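You operate a simulated robot arm through the tools that you are given. There is no shell and no other tool. Be economical: measure what you need, move in short steps, check, and stop when the job is done.

You run a simulated robot arm. Do the job below in one go: nothing can be reset, and whatever is moved stays where it is left.

## Task
Swap the blocked silencer in the holder for the purple one and prove its flow.
Fine: flow-test the fitted one first; valve shut ahead of the swap and at the end; the old one goes in the BLOCKED tray; leave the third. Set down upright: brown silencer.

It is judged by the outcome, as a careful person would: the job done as asked, and still so three seconds after it is handed in. It fails if anything else is knocked over, pushed out of place, dropped, spilled or broken.

## Robot
A 6-joint arm with a two-finger parallel gripper, fixed in place. Base frame: the origin is at the foot of the arm, x ahead of it, y to its left, z up; the work surface is at about z = 780. Lengths are in mm, angles in rad, forces in N, time in s.
With the tool pointing down near the work surface it reaches from about 240 to 640 mm from the base axis. Its first joint turns from -1.152 to 1.152 rad. Payload 2.7 kg.
The TCP is the grasp point between the finger pads, 23 mm short of the fingertips. In the tool frame z runs along the fingers and y along their closing line. Largest opening 94 mm; finger width 38, thickness 10; the body of the gripper, 54 by 96 mm, starts 39 mm behind the TCP.
Orientation is that of the tool frame in the base frame, as [roll, pitch, yaw] about the fixed x, y, z axes, in that order (R = Rz(yaw) Ry(pitch) Rx(roll)). With the fingers straight down and closing along the base's y, the tool's x points along the base's -x, its y along +y and its z along -z.

## Interface
- The arm moves only by the tool drive_tool. Its arguments are lists of equal length, an entry for each row: "xyz": the shift along the base's x, y, z in m, a list of three; "rotation": the turn, a rotation vector about the base's x, y, z in rad, a list of three; "gripper": the closure in counts, from 0 (fully open) to 255 (shut). In form: {"xyz": [[tx, ty, tz], ...], "rotation": [[ax, ay, az], ...], "gripper": [gripper, ...]}. A call has 1 to 10 rows; each row is the pose to reach, as a shift and turn from the pose commanded when the call began. Rows are played at 5 a second. More than 50 mm and 0.15 rad between two rows, or a gripper value outside its range, and nothing of the call is played. A pose out of reach is approached as far as the arm can. The call stops where the force on the tool passes 40 N (or 10 N more than at its start, if that is more) or the arm is blocked; 0.2 s more then pass. Each finger travels about 45 mm/s and halts on what it meets, pressing with about 24 N; the grip force reading is that of the motor and also rises with nothing between the fingers. The clock runs only during rows and for 0.2 s after the last one: add rows that repeat a pose to give the fingers time. It gives the time, the measured TCP pose, the force on the tool (base axes), the opening and the grip force at its end, in the units of the frame above (readings bear some noise), with the torque about the TCP (base axes, N m) and any sound that the robot's microphone picked up, and new pictures: "pictures" is both (left out), scene, wrist or none.
- Cameras (640 x 400 px; columns grow to the right, rows downward): "scene" is fixed at [99.5, -463.9, 1402.9]; the picture's right is [0.42, -0.91, 0.00], its down [-0.54, -0.25, -0.81] and it looks along [0.73, 0.34, -0.59] (base axes); focal length 297 px, centre (320, 200). "wrist" rides on the gripper at [86, 16, -75] in the tool frame; the picture's right is [-0.18, 0.98, 0.00], its down [-0.58, -0.11, -0.81] and it looks along [-0.79, -0.15, 0.59] (tool axes); focal length 243 px, centre (320, 200). There is no depth. A picture from a camera that has moved, and an enlarged one, comes with that camera's place and axes in the base frame and with its lens.
- inspect(camera, box): a new picture of the part [left, top, right, bottom] of that camera's present view, enlarged. It takes no simulated time.
- sign_off(): hands the job in; it is judged then, once.

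Work in short steps. Places have to be worked out from the pictures, the camera data and where the tool is seen: move nearer, look again, correct. Check each grasp and each placing, and mend what went wrong. You have 120 turns and 200 pictures in all, those below and enlarged ones among them. Open the gripper and draw the arm clear of the work before you hand the job in, unless the task says otherwise; then end with one line.

The tools are called after "Emit:" as a command line: name --argument value ..., lists and objects as JSON in quotes. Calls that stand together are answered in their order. drive_tool: Moves the arm, as the interface text tells. Its arguments: {"type":"object","properties":{"xyz":{"type":"array","items":{"type":"array","items":{"type":"number"}}},"rotation":{"type":"array","items":{"type":"array","items":{"type":"number"}}},"gripper":{"type":"array","items":{"type":"number"}},"pictures":{"type":"string","enum":["both","scene","wrist","none"]}},"required":["xyz","rotation","gripper"]} The other tools are called the same way: inspect (camera, box) takes an enlarged picture of a part of a camera's view; sign_off () hands the job in.

At the start:

```text
clock: 0.0
position: [420.6, -50.1, 1164.1]
tcp_rot: [3.139, 0.0, 3.14]
ft_force: [0.1, -0.7, 0.0]
wrist_torque: [0.0, 0.0, 0.03]
finger_gap: 94.4
grasp_force: 0.1
```

scene: 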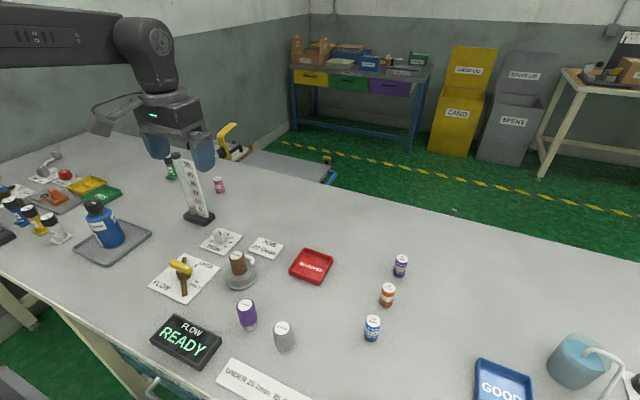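
wrist: 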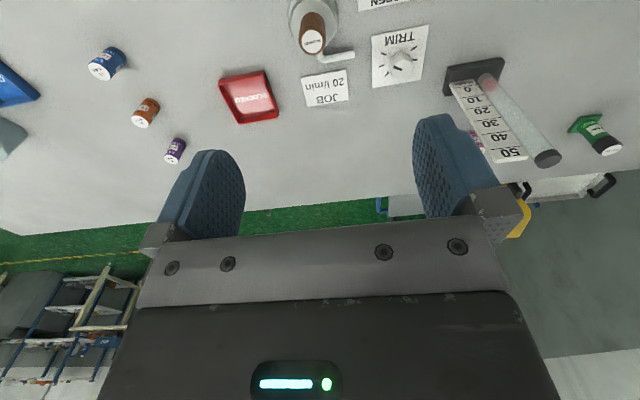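

I start by enlarging the parts of the scene that hold the valve, holder, silencers and signs.

Emit:
inspect --camera "scene" --box '[140, 220, 300, 320]'

Emit:
inspect --camera "scene" --box '[140, 290, 320, 400]'

Emit:
inspect --camera "scene" --box '[140, 140, 300, 260]'

```text
4.00 times, centred on (220, 270) of scene
camera zoom: at [99.5, -463.9, 1402.9], right [0.42, -0.91, 0.0], down [-0.54, -0.25, -0.81], along [0.73, 0.34, -0.59], focal length 1187 px, centre (720, -80)
```

zoom: 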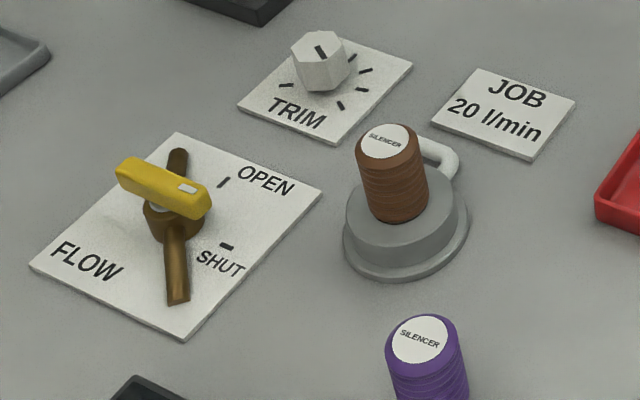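

```text
3.56 times, centred on (230, 345) of scene
camera zoom: at [99.5, -463.9, 1402.9], right [0.42, -0.91, 0.0], down [-0.54, -0.25, -0.81], along [0.73, 0.34, -0.59], focal length 1055 px, centre (640, -316)
```

zoom: 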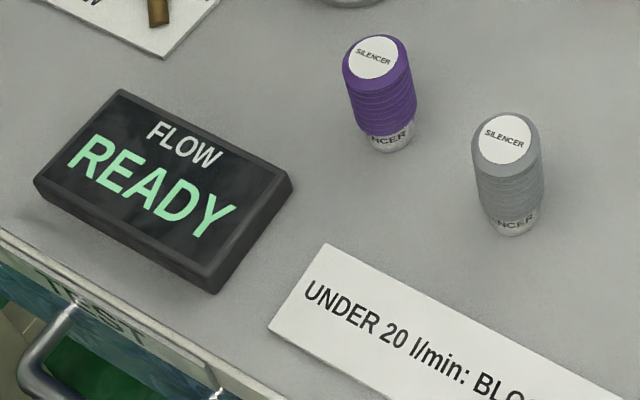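

```text
3.33 times, centred on (220, 200) of scene
camera zoom: at [99.5, -463.9, 1402.9], right [0.42, -0.91, 0.0], down [-0.54, -0.25, -0.81], along [0.73, 0.34, -0.59], focal length 989 px, centre (653, 200)
```

zoom: 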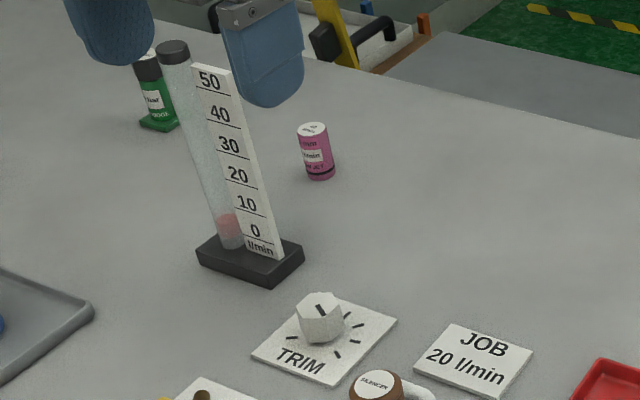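

The yellow T-lever's white index points toward -y, which is the SHUT mark; OPEN is at +x, with the hub near (415,72). I read the other signs next.

Emit:
inspect --camera "scene" --box '[200, 340, 340, 400]'

Emit:
inspect --camera "wrist" --box '[210, 0, 440, 140]'

Emit:
inspect --camera "scene" --box '[270, 230, 430, 350]'

```text
4.57 times, centred on (270, 370) of scene
camera zoom: at [99.5, -463.9, 1402.9], right [0.42, -0.91, 0.0], down [-0.54, -0.25, -0.81], along [0.73, 0.34, -0.59], focal length 1356 px, centre (549, -577)
```

zoom: 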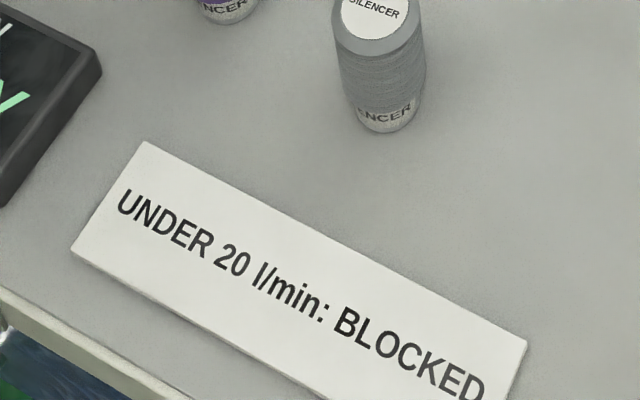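

```text
2.78 times, centred on (325, 70) of wrist
camera zoom: at [334.3, -34.5, 1237.2], right [0.18, 0.98, 0.0], down [0.58, -0.11, 0.81], along [0.79, -0.15, -0.59], focal length 675 px, centre (306, 562)
```

zoom: 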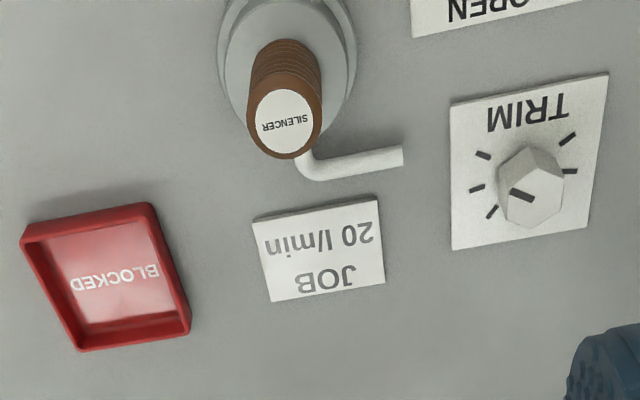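

```text
3.33 times, centred on (350, 290) of scene
camera zoom: at [99.5, -463.9, 1402.9], right [0.42, -0.91, 0.0], down [-0.54, -0.25, -0.81], along [0.73, 0.34, -0.59], focal length 989 px, centre (220, -100)
```

zoom: 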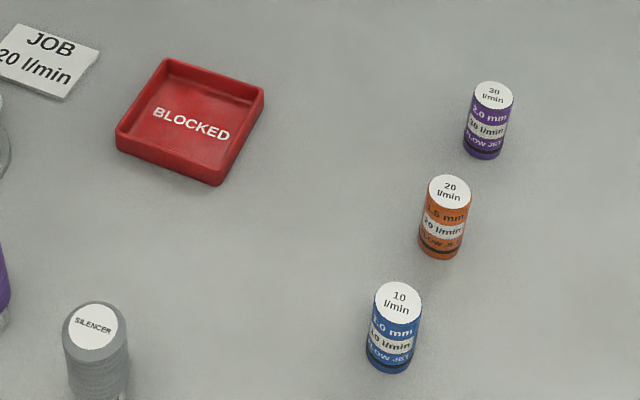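

The lever needs fingers closing along x, so I turn the tool by about -90° about z in small steps. At the same time I move over the hub while staying high.

Emit:
drive_tool --xyz '[[0, 0.012, -0.01], [0, 0.024, -0.02], [0, 0.036, -0.03], [0, 0.048, -0.04], [0, 0.06, -0.05], [0, 0.072, -0.06], [0, 0.084, -0.07], [0, 0.096, -0.08], [0, 0.11, -0.09], [-0.005, 0.122, -0.1]]' --rotation '[[0, 0, -0.145], [0, 0, -0.29], [0, 0, -0.435], [0, 0, -0.58], [0, 0, -0.725], [0, 0, -0.87], [0, 0, -1.015], [0, 0, -1.16], [0, 0, -1.305], [0, 0, -1.45]]' --gripper '[0, 0, 0, 0, 0, 0, 0, 0, 0, 0]' --pictures "none"

Emit:
drive_tool --xyz '[[0, 0, -0.04], [0, 0, -0.08], [0, 0, -0.12]]' --rotation '[[0, 0, -0.12], [0, 0, -0.12], [0, 0, -0.12]]' --gripper '[0, 0, 0]'

```text
clock: 2.2
position: [416.3, 73.4, 1061.3]
tcp_rot: [3.14, 0.0, 1.69]
ft_force: [-1.3, -0.1, -0.4]
wrist_torque: [0.0, -0.04, -0.02]
finger_gap: 94.0
grasp_force: 0.0
```

```text
clock: 3.0
position: [416.0, 73.1, 941.7]
tcp_rot: [-3.142, -0.001, 1.57]
ft_force: [-0.1, -0.4, -0.1]
wrist_torque: [0.05, 0.0, 0.02]
finger_gap: 93.9
grasp_force: 0.0
camera wrist: at [432.5, 158.3, 1016.2], right [0.98, -0.18, 0.0], down [-0.11, -0.58, 0.81], along [-0.15, -0.79, -0.59], focal length 243 px, centre (320, 200)
```

scene: 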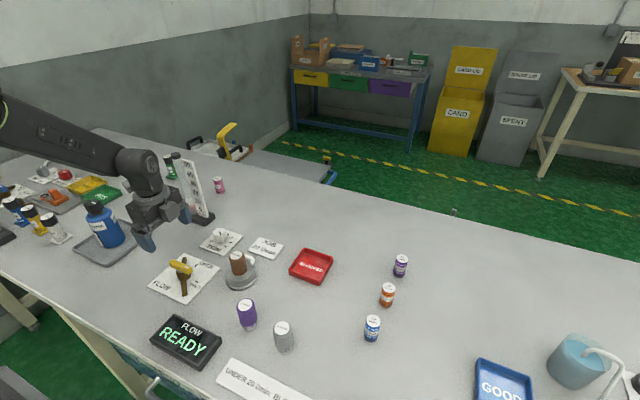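
wrist: 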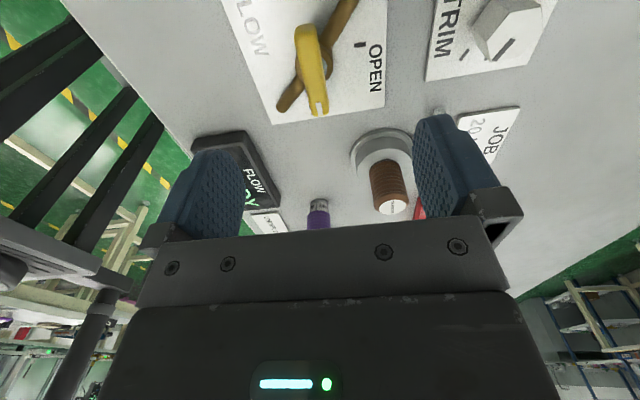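

I'm above the valve; I enlarge the wrist view to pin down the hub and lever height.

Emit:
inspect --camera "wrist" --box '[220, 0, 420, 125]'

```text
3.20 times, centred on (320, 62) of wrist
camera zoom: at [432.5, 158.3, 1016.2], right [0.98, -0.18, 0.0], down [-0.11, -0.58, 0.81], along [-0.15, -0.79, -0.59], focal length 776 px, centre (320, 640)
```

zoom: 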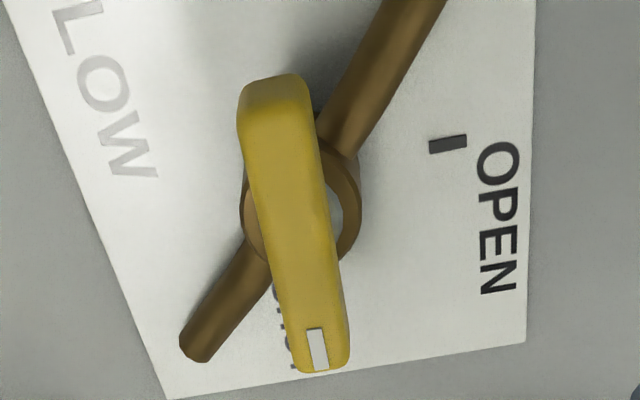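

Comparing both cameras, the plate top is near z 788, the hub at about (410,62), and the bar about 19 wide and 74 long with its top near z 820. I lower over it and close on it with only the fingertips, to stay clear of the barrel beneath.

Emit:
drive_tool --xyz '[[-0.003, -0.005, -0.03], [-0.006, -0.01, -0.06], [-0.006, -0.01, -0.085], [-0.006, -0.01, -0.105]]' --rotation '[[0, 0, 0], [0, 0, 0], [0, 0, 0], [0, 0, 0]]' --gripper '[0, 0, 0, 0]'

```text
clock: 4.0
position: [410.6, 63.7, 837.7]
tcp_rot: [3.141, 0.001, 1.572]
ft_force: [0.9, -0.3, -0.1]
wrist_torque: [0.02, 0.01, -0.02]
finger_gap: 94.1
grasp_force: 0.1
camera wrist: at [425.9, 149.1, 913.1], right [0.98, -0.18, 0.0], down [-0.11, -0.58, 0.81], along [-0.15, -0.79, -0.59], focal length 243 px, centre (320, 200)
```

scene: 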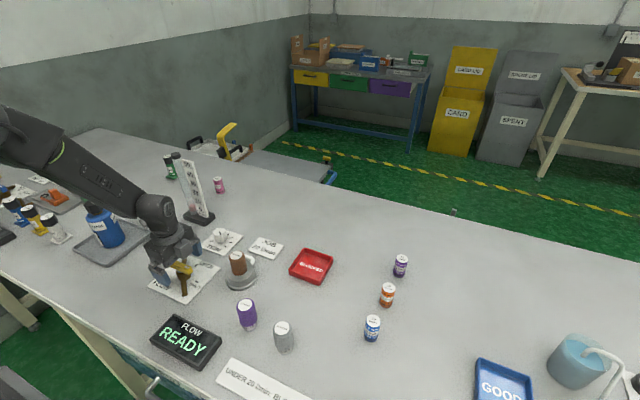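
wrist: 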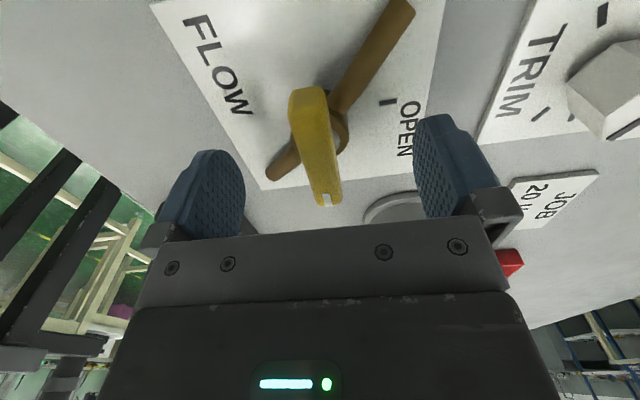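

The bar is centred between the fingers at about (410,61) with its top near z 821. I lower 6 mm more and close.

Emit:
drive_tool --xyz '[[0, -0.002, -0.006], [0, -0.002, -0.006], [0, -0.002, -0.006], [0, -0.002, -0.006], [0, -0.002, -0.006], [0, -0.002, -0.006], [0, -0.002, -0.006]]' --rotation '[[0, 0, 0], [0, 0, 0], [0, 0, 0], [0, 0, 0], [0, 0, 0], [0, 0, 0], [0, 0, 0]]' --gripper '[0, 80, 140, 200, 230, 230, 230]'

```text
clock: 5.6
position: [409.4, 61.5, 832.9]
tcp_rot: [-3.141, 0.001, 1.568]
ft_force: [4.8, -0.7, -3.9]
wrist_torque: [-0.02, -0.06, -0.02]
finger_gap: 31.7
grasp_force: 44.7
camera wrist: at [426.0, 147.1, 906.6], right [0.98, -0.18, 0.0], down [-0.11, -0.58, 0.81], along [-0.15, -0.79, -0.59], focal length 243 px, centre (320, 200)
```

scene: 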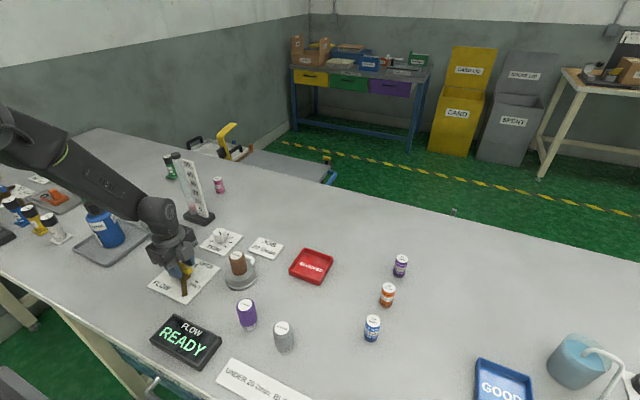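
wrist: 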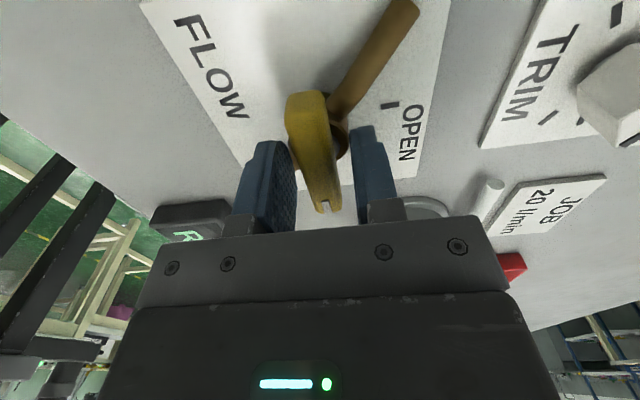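

The opening of 31.7 mm means the tips met the barrel, not the lever. I open slightly, rise 7 mm and close again.

Emit:
drive_tool --xyz '[[0, 0, 0], [0, 0, 0], [0, 0, 0.004], [0, 0, 0.007], [0, 0, 0.007], [0, 0, 0.007], [0, 0, 0.007], [0, 0, 0.007]]' --rotation '[[0, 0, 0], [0, 0, 0], [0, 0, 0], [0, 0, 0], [0, 0, 0], [0, 0, 0], [0, 0, 0], [0, 0, 0]]' --gripper '[130, 130, 130, 130, 180, 215, 235, 235]' --pictures "wrist"

```text
clock: 7.4
position: [409.2, 61.0, 838.5]
tcp_rot: [3.142, -0.002, 1.571]
ft_force: [-1.1, 0.0, 3.0]
wrist_torque: [-0.06, 0.07, 0.01]
finger_gap: 15.8
grasp_force: 44.5
camera wrist: at [426.0, 146.3, 913.5], right [0.98, -0.18, 0.0], down [-0.11, -0.58, 0.81], along [-0.15, -0.79, -0.59], focal length 243 px, centre (320, 200)
```

wrist: 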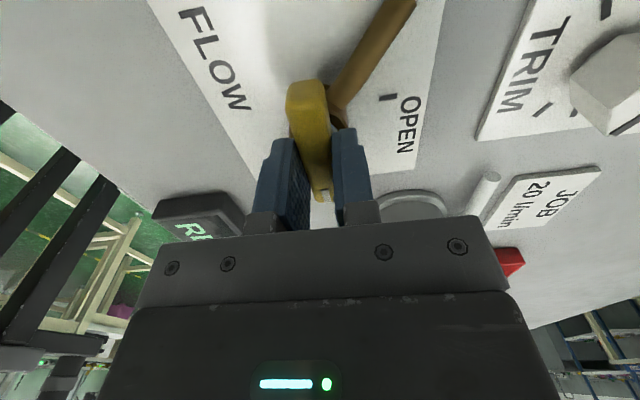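

The lever is held (15.8 mm). I turn it +90° about z toward OPEN.

Emit:
drive_tool --xyz '[[0, 0, 0], [0, 0, 0], [0, 0, 0], [0, 0, 0], [0, 0, 0], [0, 0, 0], [0, 0, 0], [0, 0, 0], [0, 0, 0], [0, 0, 0]]' --rotation '[[0, 0, 0.145], [0, 0, 0.29], [0, 0, 0.435], [0, 0, 0.58], [0, 0, 0.725], [0, 0, 0.87], [0, 0, 1.015], [0, 0, 1.16], [0, 0, 1.305], [0, 0, 1.45]]' --gripper '[235, 235, 235, 235, 235, 235, 235, 235, 235, 235]'

```text
clock: 8.9
position: [413.0, 63.8, 839.8]
tcp_rot: [3.133, 0.006, 2.516]
ft_force: [7.6, 4.1, -7.6]
wrist_torque: [-0.12, 0.74, -0.01]
finger_gap: 15.7
grasp_force: 45.2
stopped in row 7: the force on the tool passed its limit at 42 N (the readings are from after the stop); the commanded pose is now the measured one
camera wrist: at [351.7, 124.9, 913.2], right [0.72, 0.69, 0.01], down [0.4, -0.43, 0.81], along [0.56, -0.58, -0.59], focal length 243 px, centre (320, 200)
```

scene: 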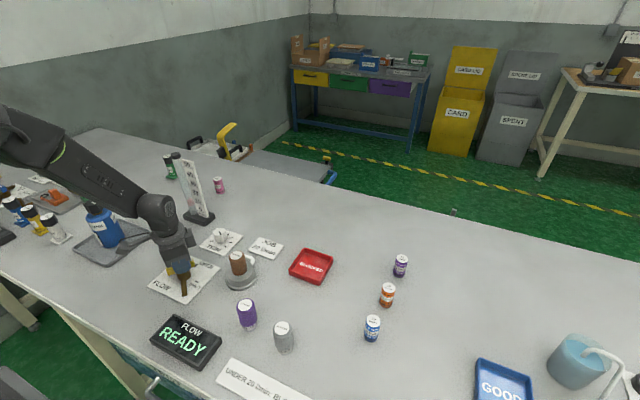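
wrist: 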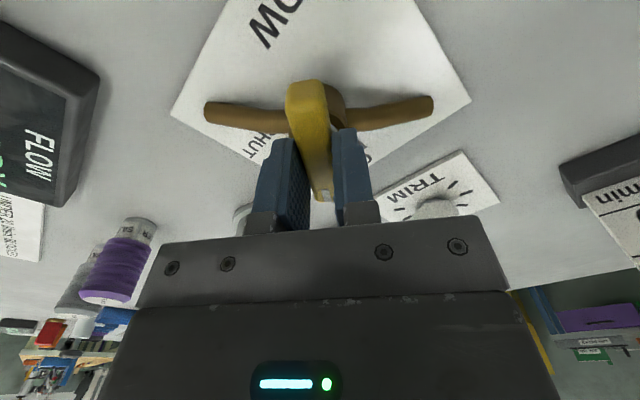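

The lever turned about 54° and the off-centre path built up force. That drift puts the true hub near (408,66), so I finish the turn following that arc.

Emit:
drive_tool --xyz '[[0.0002, 0.0006, 0], [0.0004, 0.0012, 0], [0.0005, 0.0019, 0], [0.0006, 0.0025, 0], [0.0005, 0.0031, 0], [0.0005, 0.0031, 0]]' --rotation '[[0, 0, 0.124], [0, 0, 0.248], [0, 0, 0.372], [0, 0, 0.496], [0, 0, 0.62], [0, 0, 0.62]]' --gripper '[235, 235, 235, 235, 235, 235]'

```text
clock: 10.3
position: [415.3, 64.8, 839.5]
tcp_rot: [3.133, 0.008, 3.139]
ft_force: [22.5, -9.2, -20.5]
wrist_torque: [-0.82, -0.19, 0.08]
finger_gap: 15.9
grasp_force: 45.5
camera wrist: at [327.1, 79.8, 913.1], right [0.19, 0.98, 0.01], down [0.57, -0.12, 0.81], along [0.8, -0.15, -0.59], focal length 243 px, centre (320, 200)
```

scene: 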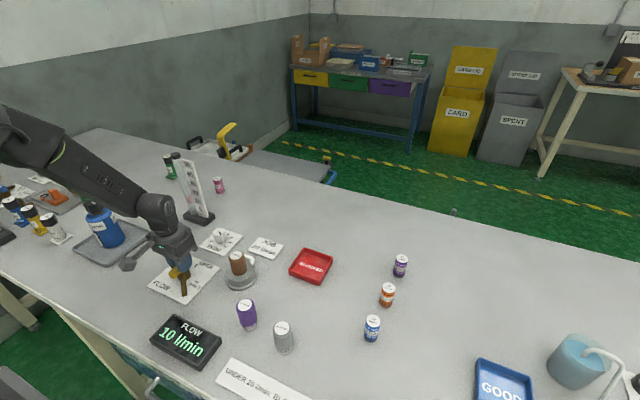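
wrist: 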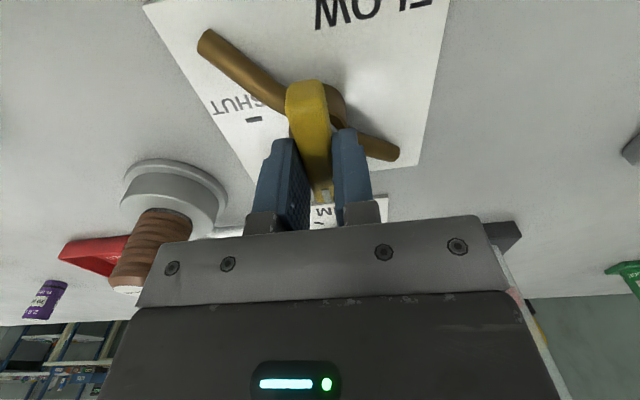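

The display reads 10 l/min, under 20. I confirm it on the display and the flow tube.

Emit:
inspect --camera "scene" --box '[140, 140, 240, 240]'

Emit:
inspect --camera "scene" --box '[140, 250, 260, 370]'

```text
4.00 times, centred on (190, 190) of scene
camera zoom: at [100.2, -464.1, 1402.8], right [0.42, -0.91, 0.0], down [-0.54, -0.25, -0.81], along [0.73, 0.34, -0.59], focal length 1187 px, centre (840, 240)
```

zoom: 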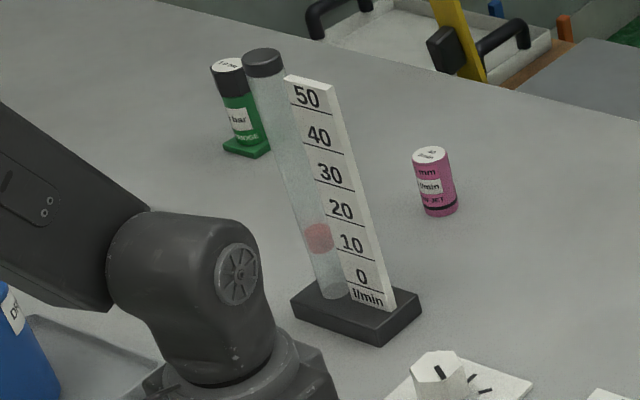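

```text
3.33 times, centred on (200, 310) of scene
camera zoom: at [100.2, -464.1, 1402.8], right [0.42, -0.91, 0.0], down [-0.54, -0.25, -0.81], along [0.73, 0.34, -0.59], focal length 989 px, centre (720, -167)
```

zoom: 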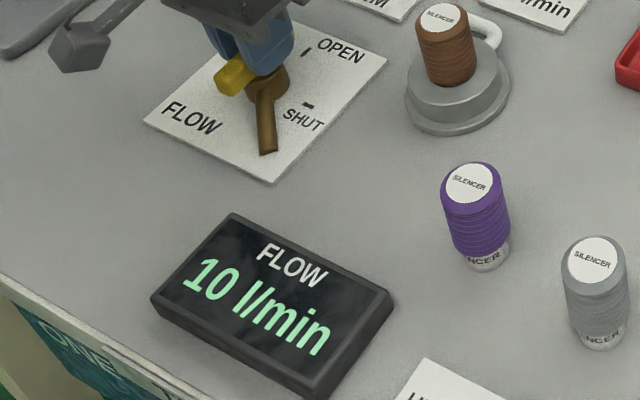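

10 l/min is confirmed on both. Before turning back I release, recentre on the hub at about (410.3,66), and regrip so the turn adds no side force.

Emit:
drive_tool --xyz '[[0, 0, 0], [0, 0, 0], [-0.0032, -0.0009, -0.001], [-0.0032, -0.0009, -0.001], [-0.0032, -0.0009, -0.001], [-0.0032, -0.0009, -0.001], [-0.0032, -0.0009, -0.001], [-0.0032, -0.0009, -0.001]]' --rotation '[[0, 0, 0], [0, 0, 0], [0, 0, 0], [0, 0, 0], [0, 0, 0], [0, 0, 0], [0, 0, 0], [0, 0, 0]]' --gripper '[140, 140, 140, 140, 180, 215, 235, 235]' --pictures "wrist"

```text
clock: 12.2
position: [409.6, 63.9, 839.3]
tcp_rot: [3.132, 0.005, 3.139]
ft_force: [-0.4, -1.7, 1.4]
wrist_torque: [-0.75, -0.2, -0.02]
finger_gap: 15.9
grasp_force: 45.0
camera wrist: at [323.0, 80.0, 912.8], right [0.19, 0.98, 0.01], down [0.58, -0.12, 0.81], along [0.8, -0.15, -0.59], focal length 243 px, centre (320, 200)
```

wrist: 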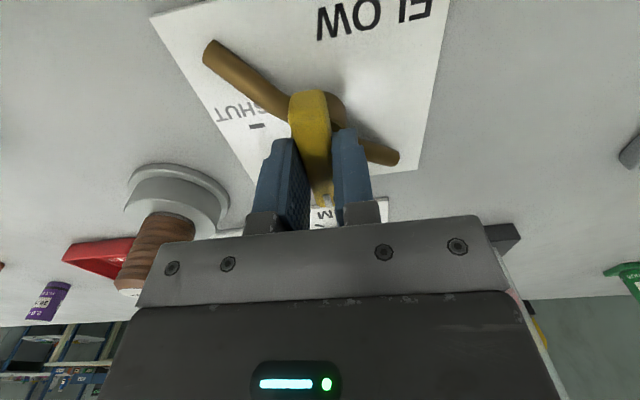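

The grip pulled the tool to (409.6,63.9), so the hub is at about (409.5,64). I turn back to SHUT about that point.

Emit:
drive_tool --xyz '[[0, -0.001, 0], [0, -0.002, 0], [0, -0.002, 0], [0, -0.002, 0], [0, -0.002, 0], [0, -0.002, 0], [0, -0.002, 0], [0, -0.002, 0], [0, -0.002, 0], [0, -0.002, 0]]' --rotation '[[0, 0, -0.145], [0, 0, -0.29], [0, 0, -0.435], [0, 0, -0.58], [0, 0, -0.725], [0, 0, -0.87], [0, 0, -1.015], [0, 0, -1.16], [0, 0, -1.305], [0, 0, -1.45]]' --gripper '[235, 235, 235, 235, 235, 235, 235, 235, 235, 235]' --pictures "none"

Emit:
drive_tool --xyz '[[0, 0, 0], [0, 0, 0]]' --rotation '[[0, 0, -0.12], [0, 0, -0.12]]' --gripper '[235, 235]' --pictures "both"

```text
clock: 13.1
position: [409.0, 64.5, 838.6]
tcp_rot: [3.131, 0.008, 2.628]
ft_force: [-3.1, 6.3, 2.9]
wrist_torque: [-0.91, -0.14, 0.01]
finger_gap: 15.9
grasp_force: 44.8
stopped in row 4: the force on the tool passed its limit at 41 N (the readings are from after the stop); the commanded pose is now the measured one
```

```text
clock: 13.7
position: [410.4, 64.2, 838.8]
tcp_rot: [3.129, 0.005, 2.508]
ft_force: [-5.7, 13.8, 11.7]
wrist_torque: [-0.08, 1.02, -0.05]
finger_gap: 16.1
grasp_force: 44.8
camera wrist: at [348.8, 127.8, 912.7], right [0.73, 0.68, 0.01], down [0.39, -0.44, 0.81], along [0.56, -0.59, -0.59], focal length 243 px, centre (320, 200)
```

scene: 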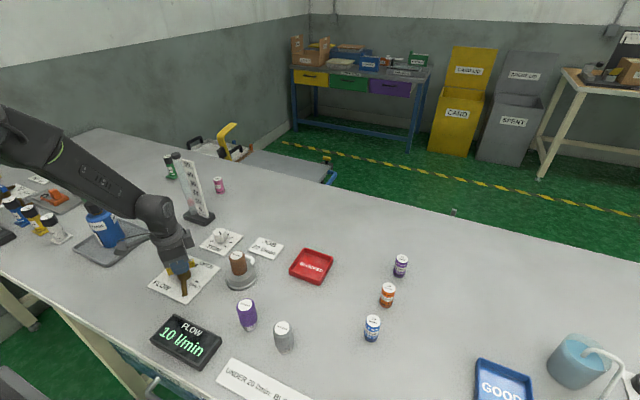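
wrist: 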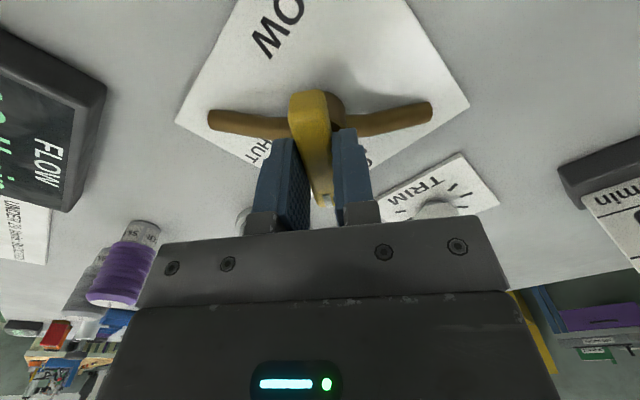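

The lever is about 36° of the way back. Forces stay within limits at slower rates, so I carry on in finer steps.

Emit:
drive_tool --xyz '[[0, 0, 0], [0, 0, 0], [0, 0, 0], [0, 0, 0], [0, 0, 0], [0, 0, 0], [0, 0, 0], [0, 0, 0], [0, 0, 0], [0, 0, 0]]' --rotation '[[0, 0, -0.095], [0, 0, -0.19], [0, 0, -0.285], [0, 0, -0.38], [0, 0, -0.475], [0, 0, -0.57], [0, 0, -0.665], [0, 0, -0.76], [0, 0, -0.855], [0, 0, -0.94]]' --gripper '[235, 235, 235, 235, 235, 235, 235, 235, 235, 235]' --pictures "both"

```text
clock: 15.9
position: [409.9, 64.3, 839.0]
tcp_rot: [3.129, 0.006, 1.568]
ft_force: [-14.3, 21.8, 20.5]
wrist_torque: [0.02, 0.9, 0.1]
finger_gap: 15.7
grasp_force: 44.6
camera wrist: at [425.3, 151.0, 912.6], right [0.98, -0.19, 0.01], down [-0.12, -0.58, 0.81], along [-0.14, -0.8, -0.59], focal length 243 px, centre (320, 200)
```

scene: 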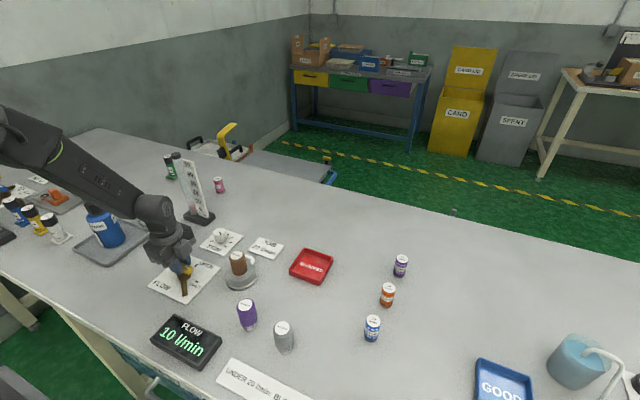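
wrist: 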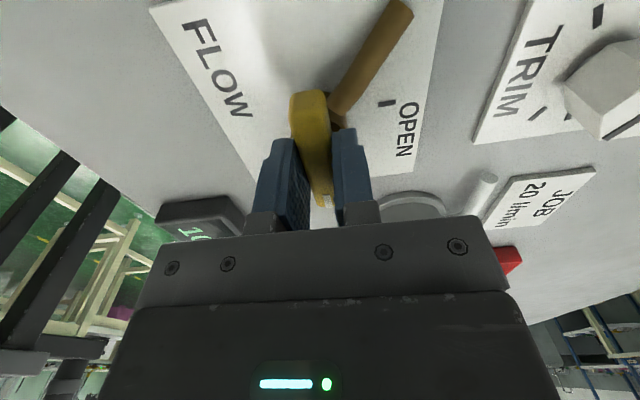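

The lever is back at SHUT but the display still shows 10 l/min. I release and wait, then check whether the flow falls.

Emit:
drive_tool --xyz '[[0, 0, 0], [0, 0, 0], [0, 0, 0.015], [0, 0, 0.04], [0, 0, 0.07], [0, 0, 0.1]]' --rotation '[[0, 0, 0], [0, 0, 0], [0, 0, 0], [0, 0, 0], [0, 0, 0], [0, 0, 0]]' --gripper '[140, 140, 140, 80, 0, 0]' --pictures "both"

Emit:
inspect --camera "scene" --box '[140, 140, 240, 240]'

Emit:
inspect --camera "wrist" --box '[220, 0, 420, 125]'

```text
clock: 17.3
position: [409.8, 64.1, 938.0]
tcp_rot: [3.131, 0.006, 1.569]
ft_force: [-0.1, -0.1, -0.5]
wrist_torque: [-0.04, 0.01, 0.0]
finger_gap: 93.9
grasp_force: 0.0
camera wrist: at [425.5, 149.7, 1012.5], right [0.98, -0.19, 0.01], down [-0.12, -0.58, 0.81], along [-0.14, -0.8, -0.59], focal length 243 px, centre (320, 200)
```

scene: 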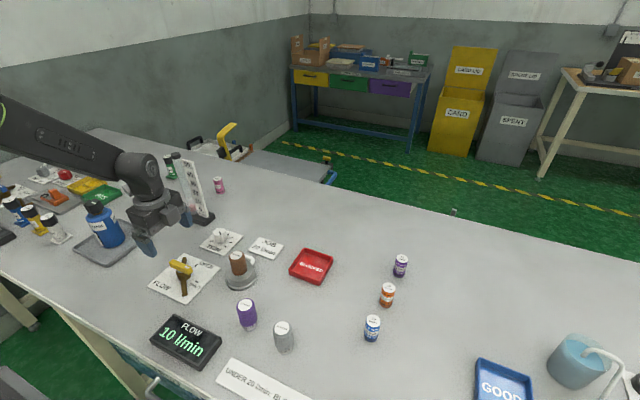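
wrist: 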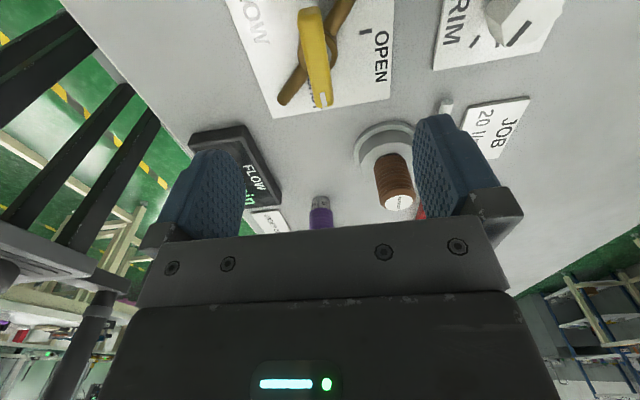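

```text
4.00 times, centred on (190, 190) of scene
camera zoom: at [99.5, -463.9, 1402.9], right [0.42, -0.91, 0.0], down [-0.54, -0.25, -0.81], along [0.73, 0.34, -0.59], focal length 1187 px, centre (840, 240)
```

zoom: 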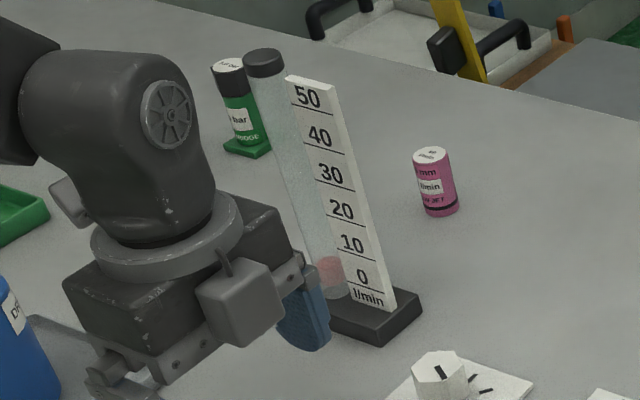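

```text
3.20 times, centred on (320, 62) of wrist
camera zoom: at [425.5, 149.7, 1012.5], right [0.98, -0.19, 0.01], down [-0.12, -0.58, 0.81], along [-0.14, -0.8, -0.59], focal length 776 px, centre (320, 640)
```

zoom: 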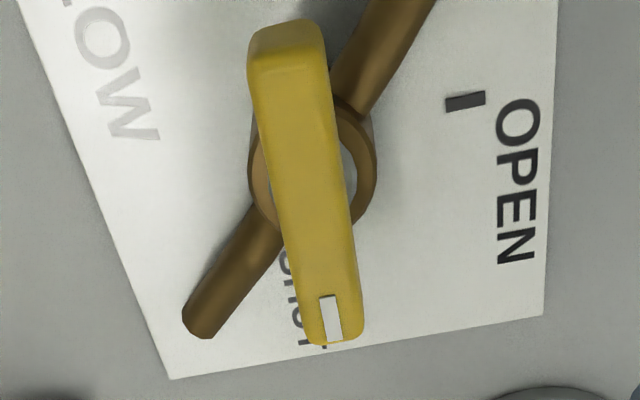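

The float is at 0 and the lever is at SHUT; the display just holds the last test. Now I locate the brown silencer in the holder.

Emit:
inspect --camera "wrist" --box '[300, 100, 460, 220]'

Emit:
inspect --camera "scene" --box '[200, 230, 300, 360]'

```text
3.33 times, centred on (380, 160) of wrist
camera zoom: at [425.5, 149.7, 1012.5], right [0.98, -0.19, 0.01], down [-0.12, -0.58, 0.81], along [-0.14, -0.8, -0.59], focal length 809 px, centre (120, 333)
```

zoom: 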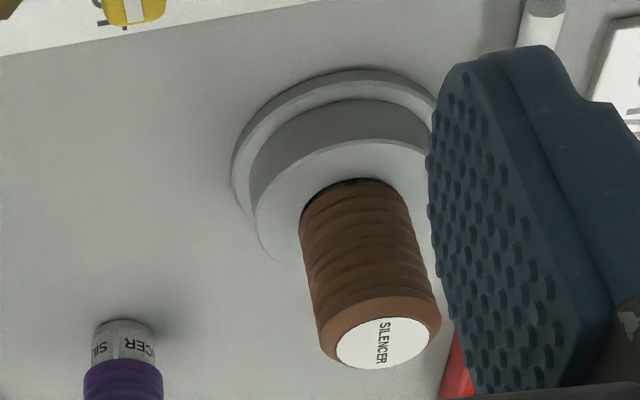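

```text
3.08 times, centred on (250, 295) of scene
camera zoom: at [99.5, -463.9, 1402.9], right [0.42, -0.91, 0.0], down [-0.54, -0.25, -0.81], along [0.73, 0.34, -0.59], focal length 913 px, centre (535, -92)
```

zoom: 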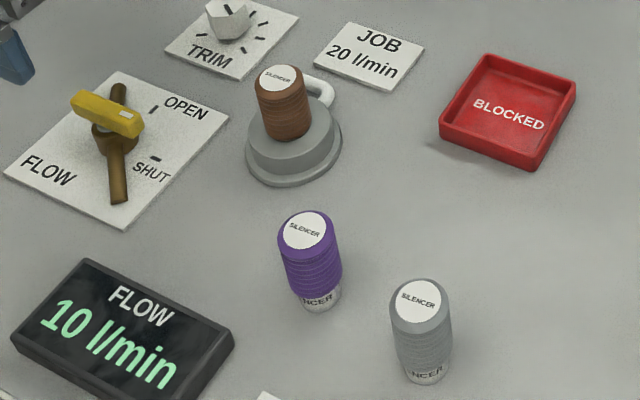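

Triangulating gives brown upright at about (472,-68) with its top near z 868 and a diameter near 40. Purple is at about (372,-167), and the tray centre is about (574,-221). I turn the tool back so the fingers close along y and move above brown, raised.

Emit:
drive_tool --xyz '[[0.006, -0.013, 0.01], [0.012, -0.026, 0.02], [0.018, -0.039, 0.03], [0.025, -0.052, 0.03], [0.031, -0.065, 0.03], [0.037, -0.078, 0.03], [0.043, -0.091, 0.03], [0.049, -0.104, 0.03], [0.056, -0.117, 0.03], [0.062, -0.131, 0.03]]' --rotation '[[0, 0, 0.145], [0, 0, 0.29], [0, 0, 0.435], [0, 0, 0.58], [0, 0, 0.725], [0, 0, 0.87], [0, 0, 1.015], [0, 0, 1.16], [0, 0, 1.305], [0, 0, 1.45]]' --gripper '[0, 0, 0, 0, 0, 0, 0, 0, 0, 0]' --pictures "none"

Emit:
drive_tool --xyz '[[0, 0, 0], [0, 0, 0]]' --rotation '[[-0.01, 0.006, 0.12], [-0.01, 0.006, 0.12]]' --gripper '[0, 0]'

```text
clock: 19.5
position: [471.4, -67.5, 967.6]
tcp_rot: [3.128, 0.007, 3.021]
ft_force: [0.6, 0.0, 0.5]
wrist_torque: [-0.03, 0.0, 0.01]
finger_gap: 94.1
grasp_force: 0.1
```

```text
clock: 20.1
position: [471.2, -67.2, 969.0]
tcp_rot: [-3.141, 0.001, -3.141]
ft_force: [-0.1, 1.0, 0.4]
wrist_torque: [0.01, 0.03, 0.0]
finger_gap: 94.2
grasp_force: 0.1
camera wrist: at [385.2, -51.9, 1043.2], right [0.18, 0.98, 0.0], down [0.58, -0.11, 0.81], along [0.79, -0.15, -0.59], focal length 243 px, centre (320, 200)
```

scene: 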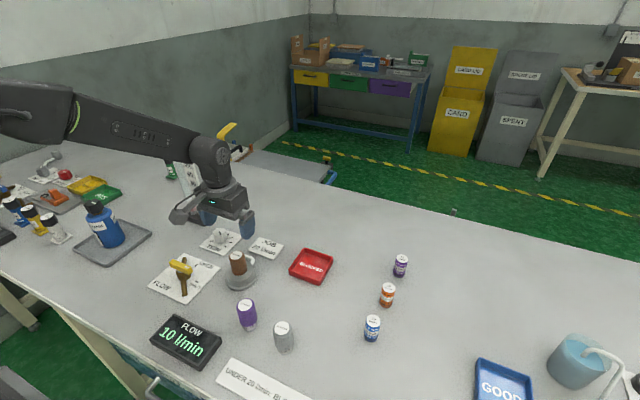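
wrist: 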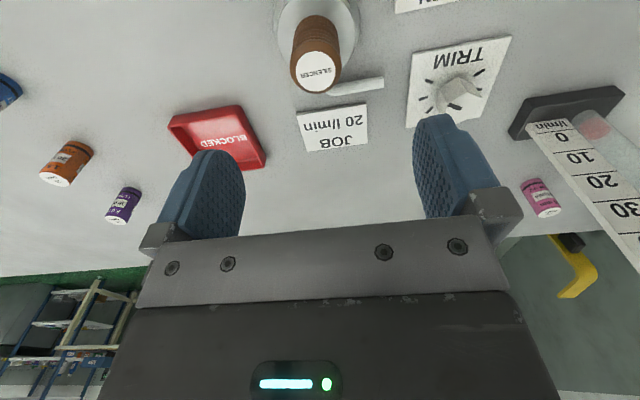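

From here brown's top measures about (470,-70), matching. I lower around it with TCP to z≈850 and look before closing.

Emit:
drive_tool --xyz '[[0, -0.002, -0.04], [0, -0.002, -0.08], [0, -0.002, -0.1], [0, -0.002, -0.119]]' --rotation '[[0, 0, 0], [0, 0, 0], [0, 0, 0], [0, 0, 0]]' --gripper '[0, 0, 0, 0]'

```text
clock: 21.1
position: [474.0, -69.4, 849.2]
tcp_rot: [3.14, 0.0, 3.139]
ft_force: [-0.3, -0.2, -0.4]
wrist_torque: [0.0, -0.03, 0.02]
finger_gap: 93.7
grasp_force: 0.2
camera wrist: at [386.9, -54.4, 922.8], right [0.19, 0.98, 0.0], down [0.58, -0.11, 0.81], along [0.79, -0.15, -0.59], focal length 243 px, centre (320, 200)
```

scene: 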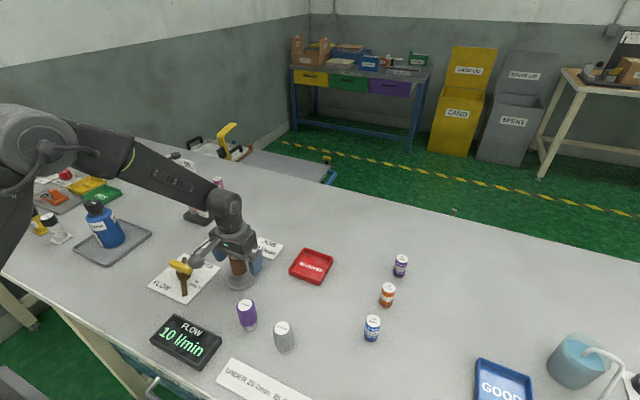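
wrist: 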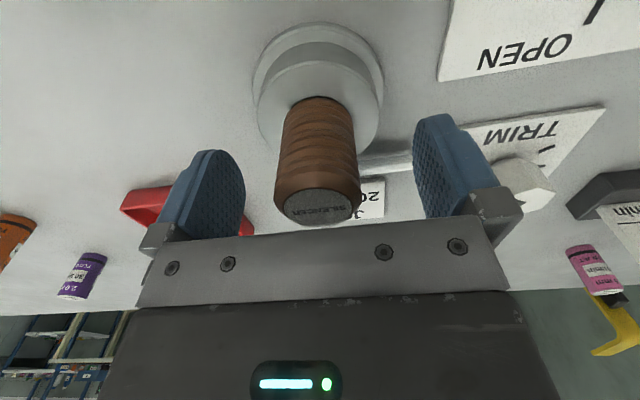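

The silencer top is centred between the fingers, perhaps 4 mm nearer in x. I shift -4 mm in x and close.

Emit:
drive_tool --xyz '[[-0.004, 0, 0], [-0.004, 0, 0], [-0.004, 0, 0], [-0.004, 0, 0], [-0.004, 0, 0], [-0.004, 0, 0]]' --rotation '[[0, 0, 0], [0, 0, 0], [0, 0, 0], [0, 0, 0], [0, 0, 0], [0, 0, 0]]' --gripper '[0, 80, 130, 170, 200, 200]' --pictures "wrist"

```text
clock: 22.5
position: [470.2, -71.0, 848.7]
tcp_rot: [3.14, 0.002, 3.14]
ft_force: [-0.4, -0.3, 1.1]
wrist_torque: [-0.03, 0.02, 0.0]
finger_gap: 37.1
grasp_force: 24.2
camera wrist: at [383.0, -55.0, 923.5], right [0.19, 0.98, 0.0], down [0.58, -0.11, 0.81], along [0.79, -0.15, -0.59], focal length 243 px, centre (320, 200)
```

wrist: 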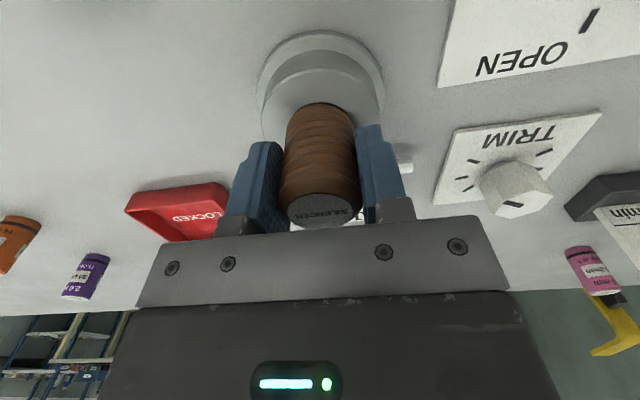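

Held at 37 mm. I lift straight up in small steps.

Emit:
drive_tool --xyz '[[0, 0, 0.006], [0, 0, 0.012], [0, 0, 0.02], [0, 0, 0.03], [0, 0, 0.045], [0, 0, 0.06]]' --rotation '[[0, 0, 0], [0, 0, 0], [0, 0, 0], [0, 0, 0], [0, 0, 0], [0, 0, 0]]' --gripper '[210, 210, 210, 210, 210, 210]'

```text
clock: 23.9
position: [467.2, -69.5, 910.3]
tcp_rot: [3.141, 0.002, 3.141]
ft_force: [-1.0, 0.1, -0.5]
wrist_torque: [0.0, 0.0, 0.01]
finger_gap: 37.4
grasp_force: 24.4
camera wrist: at [381.6, -53.9, 984.4], right [0.19, 0.98, 0.0], down [0.58, -0.11, 0.81], along [0.79, -0.15, -0.59], focal length 243 px, centre (320, 200)
```

scene: 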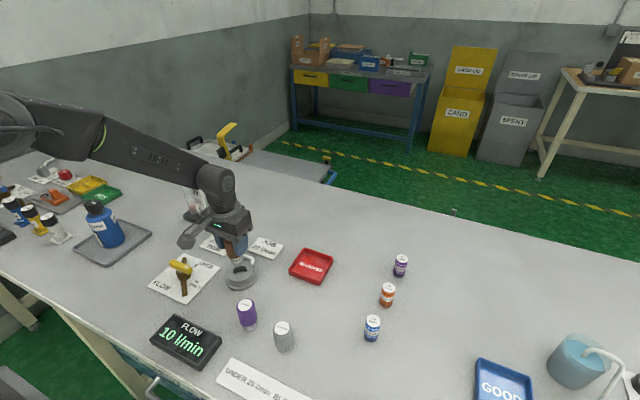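
wrist: 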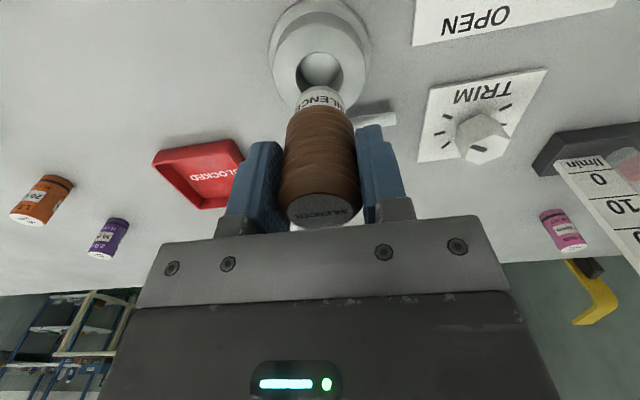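

It came free cleanly. I enlarge both views to locate the empty bore and the plug's bottom relative to the tool.

Emit:
inspect --camera "wrist" --box '[240, 0, 400, 120]'

Emit:
inspect --camera "scene" --box '[190, 220, 350, 340]'

```text
3.33 times, centred on (320, 60) of wrist
camera zoom: at [381.6, -53.9, 984.4], right [0.19, 0.98, 0.0], down [0.58, -0.11, 0.81], along [0.79, -0.15, -0.59], focal length 809 px, centre (320, 667)
```

zoom: 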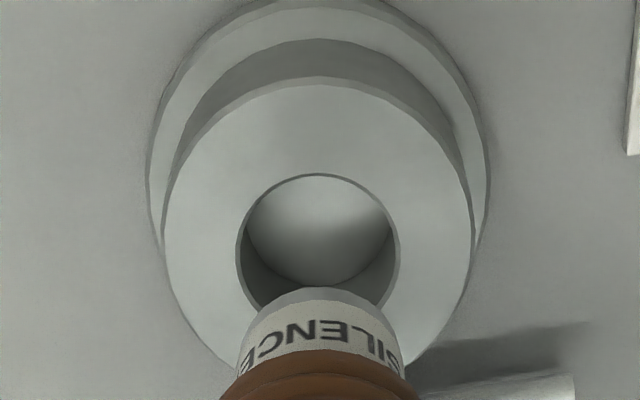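

```text
3.33 times, centred on (270, 280) of scene
camera zoom: at [99.5, -463.9, 1402.9], right [0.42, -0.91, 0.0], down [-0.54, -0.25, -0.81], along [0.73, 0.34, -0.59], focal length 989 px, centre (487, -67)
```

zoom: 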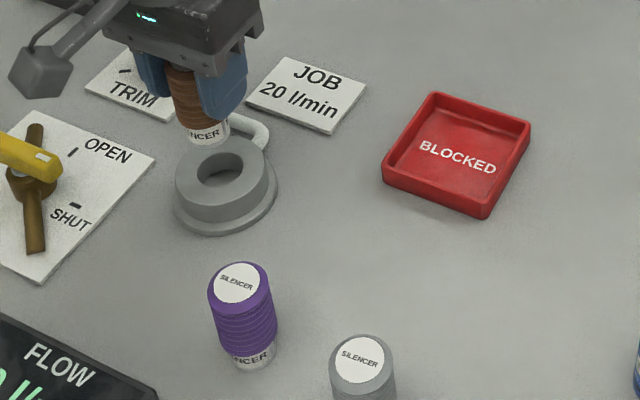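

The bore centre is at about (469,-70.5) and the plug bottom is about 59 below the TCP. The tray centre measures about (577,-218), so I raise and carry brown over it.

Emit:
drive_tool --xyz '[[0, 0, 0.02], [0.018, -0.025, 0.02], [0.036, -0.05, 0.02], [0.054, -0.075, 0.02], [0.073, -0.1, 0.02], [0.091, -0.125, 0.02], [0.109, -0.148, 0.02], [0.109, -0.148, 0.02]]' --rotation '[[0, 0, 0], [0, 0, 0], [0, 0, 0], [0, 0, 0], [0, 0, 0], [0, 0, 0], [0, 0, 0], [0, 0, 0]]' --gripper '[210, 210, 210, 210, 210, 210, 210, 210]'

```text
clock: 25.7
position: [576.2, -218.2, 926.2]
tcp_rot: [3.141, 0.002, 3.139]
ft_force: [-0.3, -0.2, -0.7]
wrist_torque: [0.01, 0.0, -0.03]
finger_gap: 37.2
grasp_force: 24.2
camera wrist: at [488.6, -203.1, 1000.4], right [0.19, 0.98, 0.0], down [0.58, -0.11, 0.81], along [0.79, -0.15, -0.59], focal length 243 px, centre (320, 200)
```

scene: 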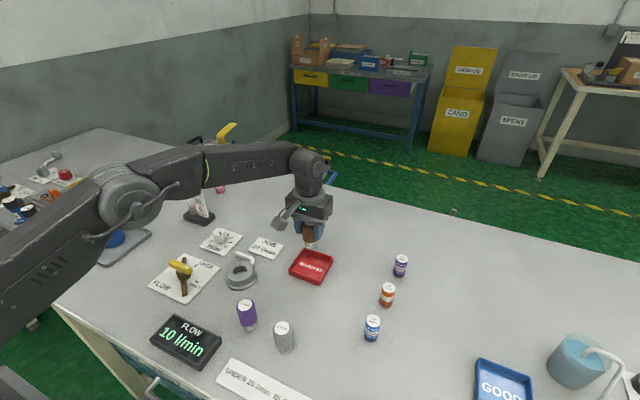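
wrist: 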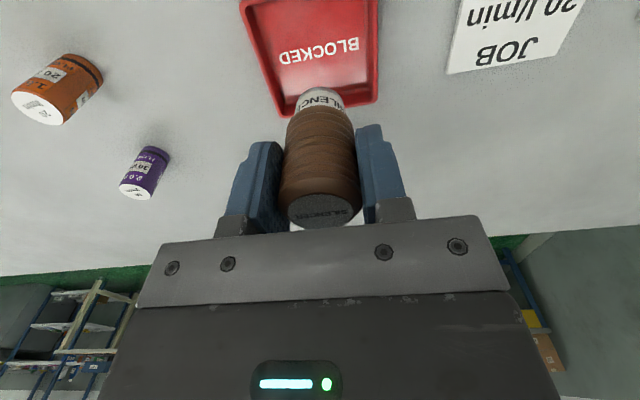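

The tray text centre measures (576,-221), so brown is right over the middle. I lower to just above the floor.

Emit:
drive_tool --xyz '[[0, -0.001, -0.03], [0, -0.001, -0.055], [0, -0.001, -0.07], [0, -0.001, -0.076], [0, -0.001, -0.076]]' --rotation '[[0, 0, 0], [0, 0, 0], [0, 0, 0], [0, 0, 0], [0, 0, 0]]' --gripper '[210, 210, 210, 210, 210]'

Emit:
inspect --camera "scene" --box '[270, 210, 350, 290]'

```text
clock: 26.9
position: [576.2, -216.8, 852.6]
tcp_rot: [3.14, 0.001, 3.14]
ft_force: [-0.7, 1.0, -1.3]
wrist_torque: [0.0, 0.03, -0.03]
finger_gap: 37.4
grasp_force: 24.0
camera wrist: at [489.2, -201.7, 927.4], right [0.19, 0.98, 0.0], down [0.58, -0.11, 0.81], along [0.79, -0.15, -0.59], focal length 243 px, centre (320, 200)
```

scene: 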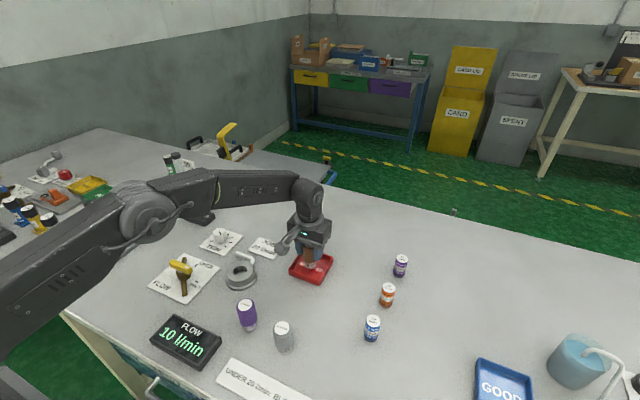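
wrist: 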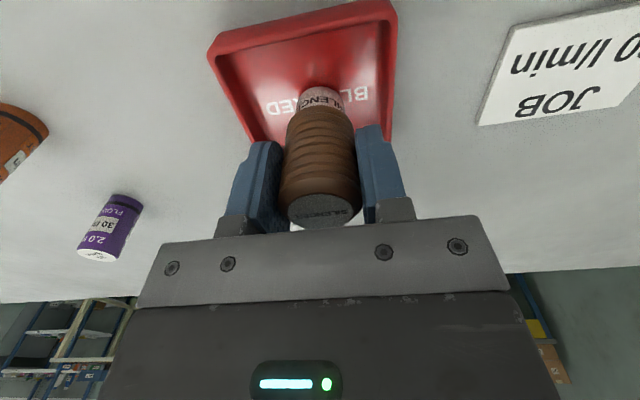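

```text
5.00 times, centred on (310, 250) of scene
camera zoom: at [99.5, -463.9, 1402.9], right [0.42, -0.91, 0.0], down [-0.54, -0.25, -0.81], along [0.73, 0.34, -0.59], focal length 1483 px, centre (370, -50)
```

zoom: 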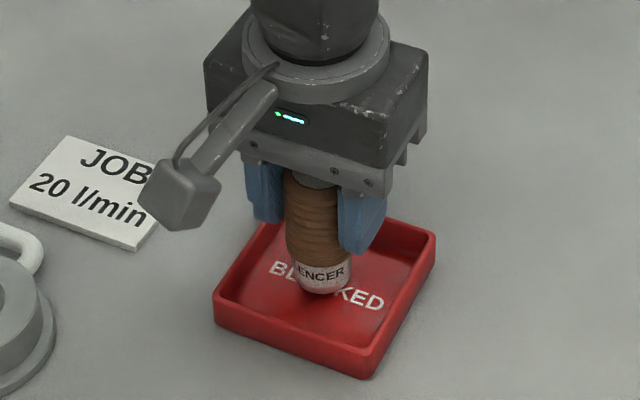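

Brown is a few millimetres above the tray floor and well inside. I lower in 1–2 mm steps to feel contact.

Emit:
drive_tool --xyz '[[0, 0, -0.0015], [0, 0, -0.003], [0, 0, -0.0045], [0, 0, -0.006]]' --rotation '[[0, 0, 0], [0, 0, 0], [0, 0, 0], [0, 0, 0]]' --gripper '[210, 210, 210, 210]' --pictures "none"

```text
clock: 27.9
position: [577.7, -217.4, 847.6]
tcp_rot: [-3.141, 0.003, 3.139]
ft_force: [-0.3, -0.1, -1.0]
wrist_torque: [0.0, -0.03, 0.0]
finger_gap: 37.2
grasp_force: 24.5
```

No contact yet; I continue down.

Emit:
drive_tool --xyz '[[0, 0, -0.001], [0, 0, -0.002], [0, 0, -0.003]]' --rotation '[[0, 0, 0], [0, 0, 0], [0, 0, 0]]' --gripper '[210, 210, 210]' --pictures "none"

Emit:
drive_tool --xyz '[[0, 0, -0.001], [0, 0, -0.002]]' --rotation '[[0, 0, 0], [0, 0, 0]]' --gripper '[210, 210]' --pictures "none"

```text
clock: 28.7
position: [578.3, -217.1, 846.1]
tcp_rot: [-3.141, 0.0, 3.139]
ft_force: [-1.3, 0.6, 0.4]
wrist_torque: [-0.01, 0.01, 0.01]
finger_gap: 37.1
grasp_force: 24.0
```

```text
clock: 29.3
position: [577.0, -217.9, 845.3]
tcp_rot: [-3.14, 0.005, 3.139]
ft_force: [-3.8, 4.6, 17.9]
wrist_torque: [0.38, 0.33, 0.01]
finger_gap: 37.0
grasp_force: 23.9
```

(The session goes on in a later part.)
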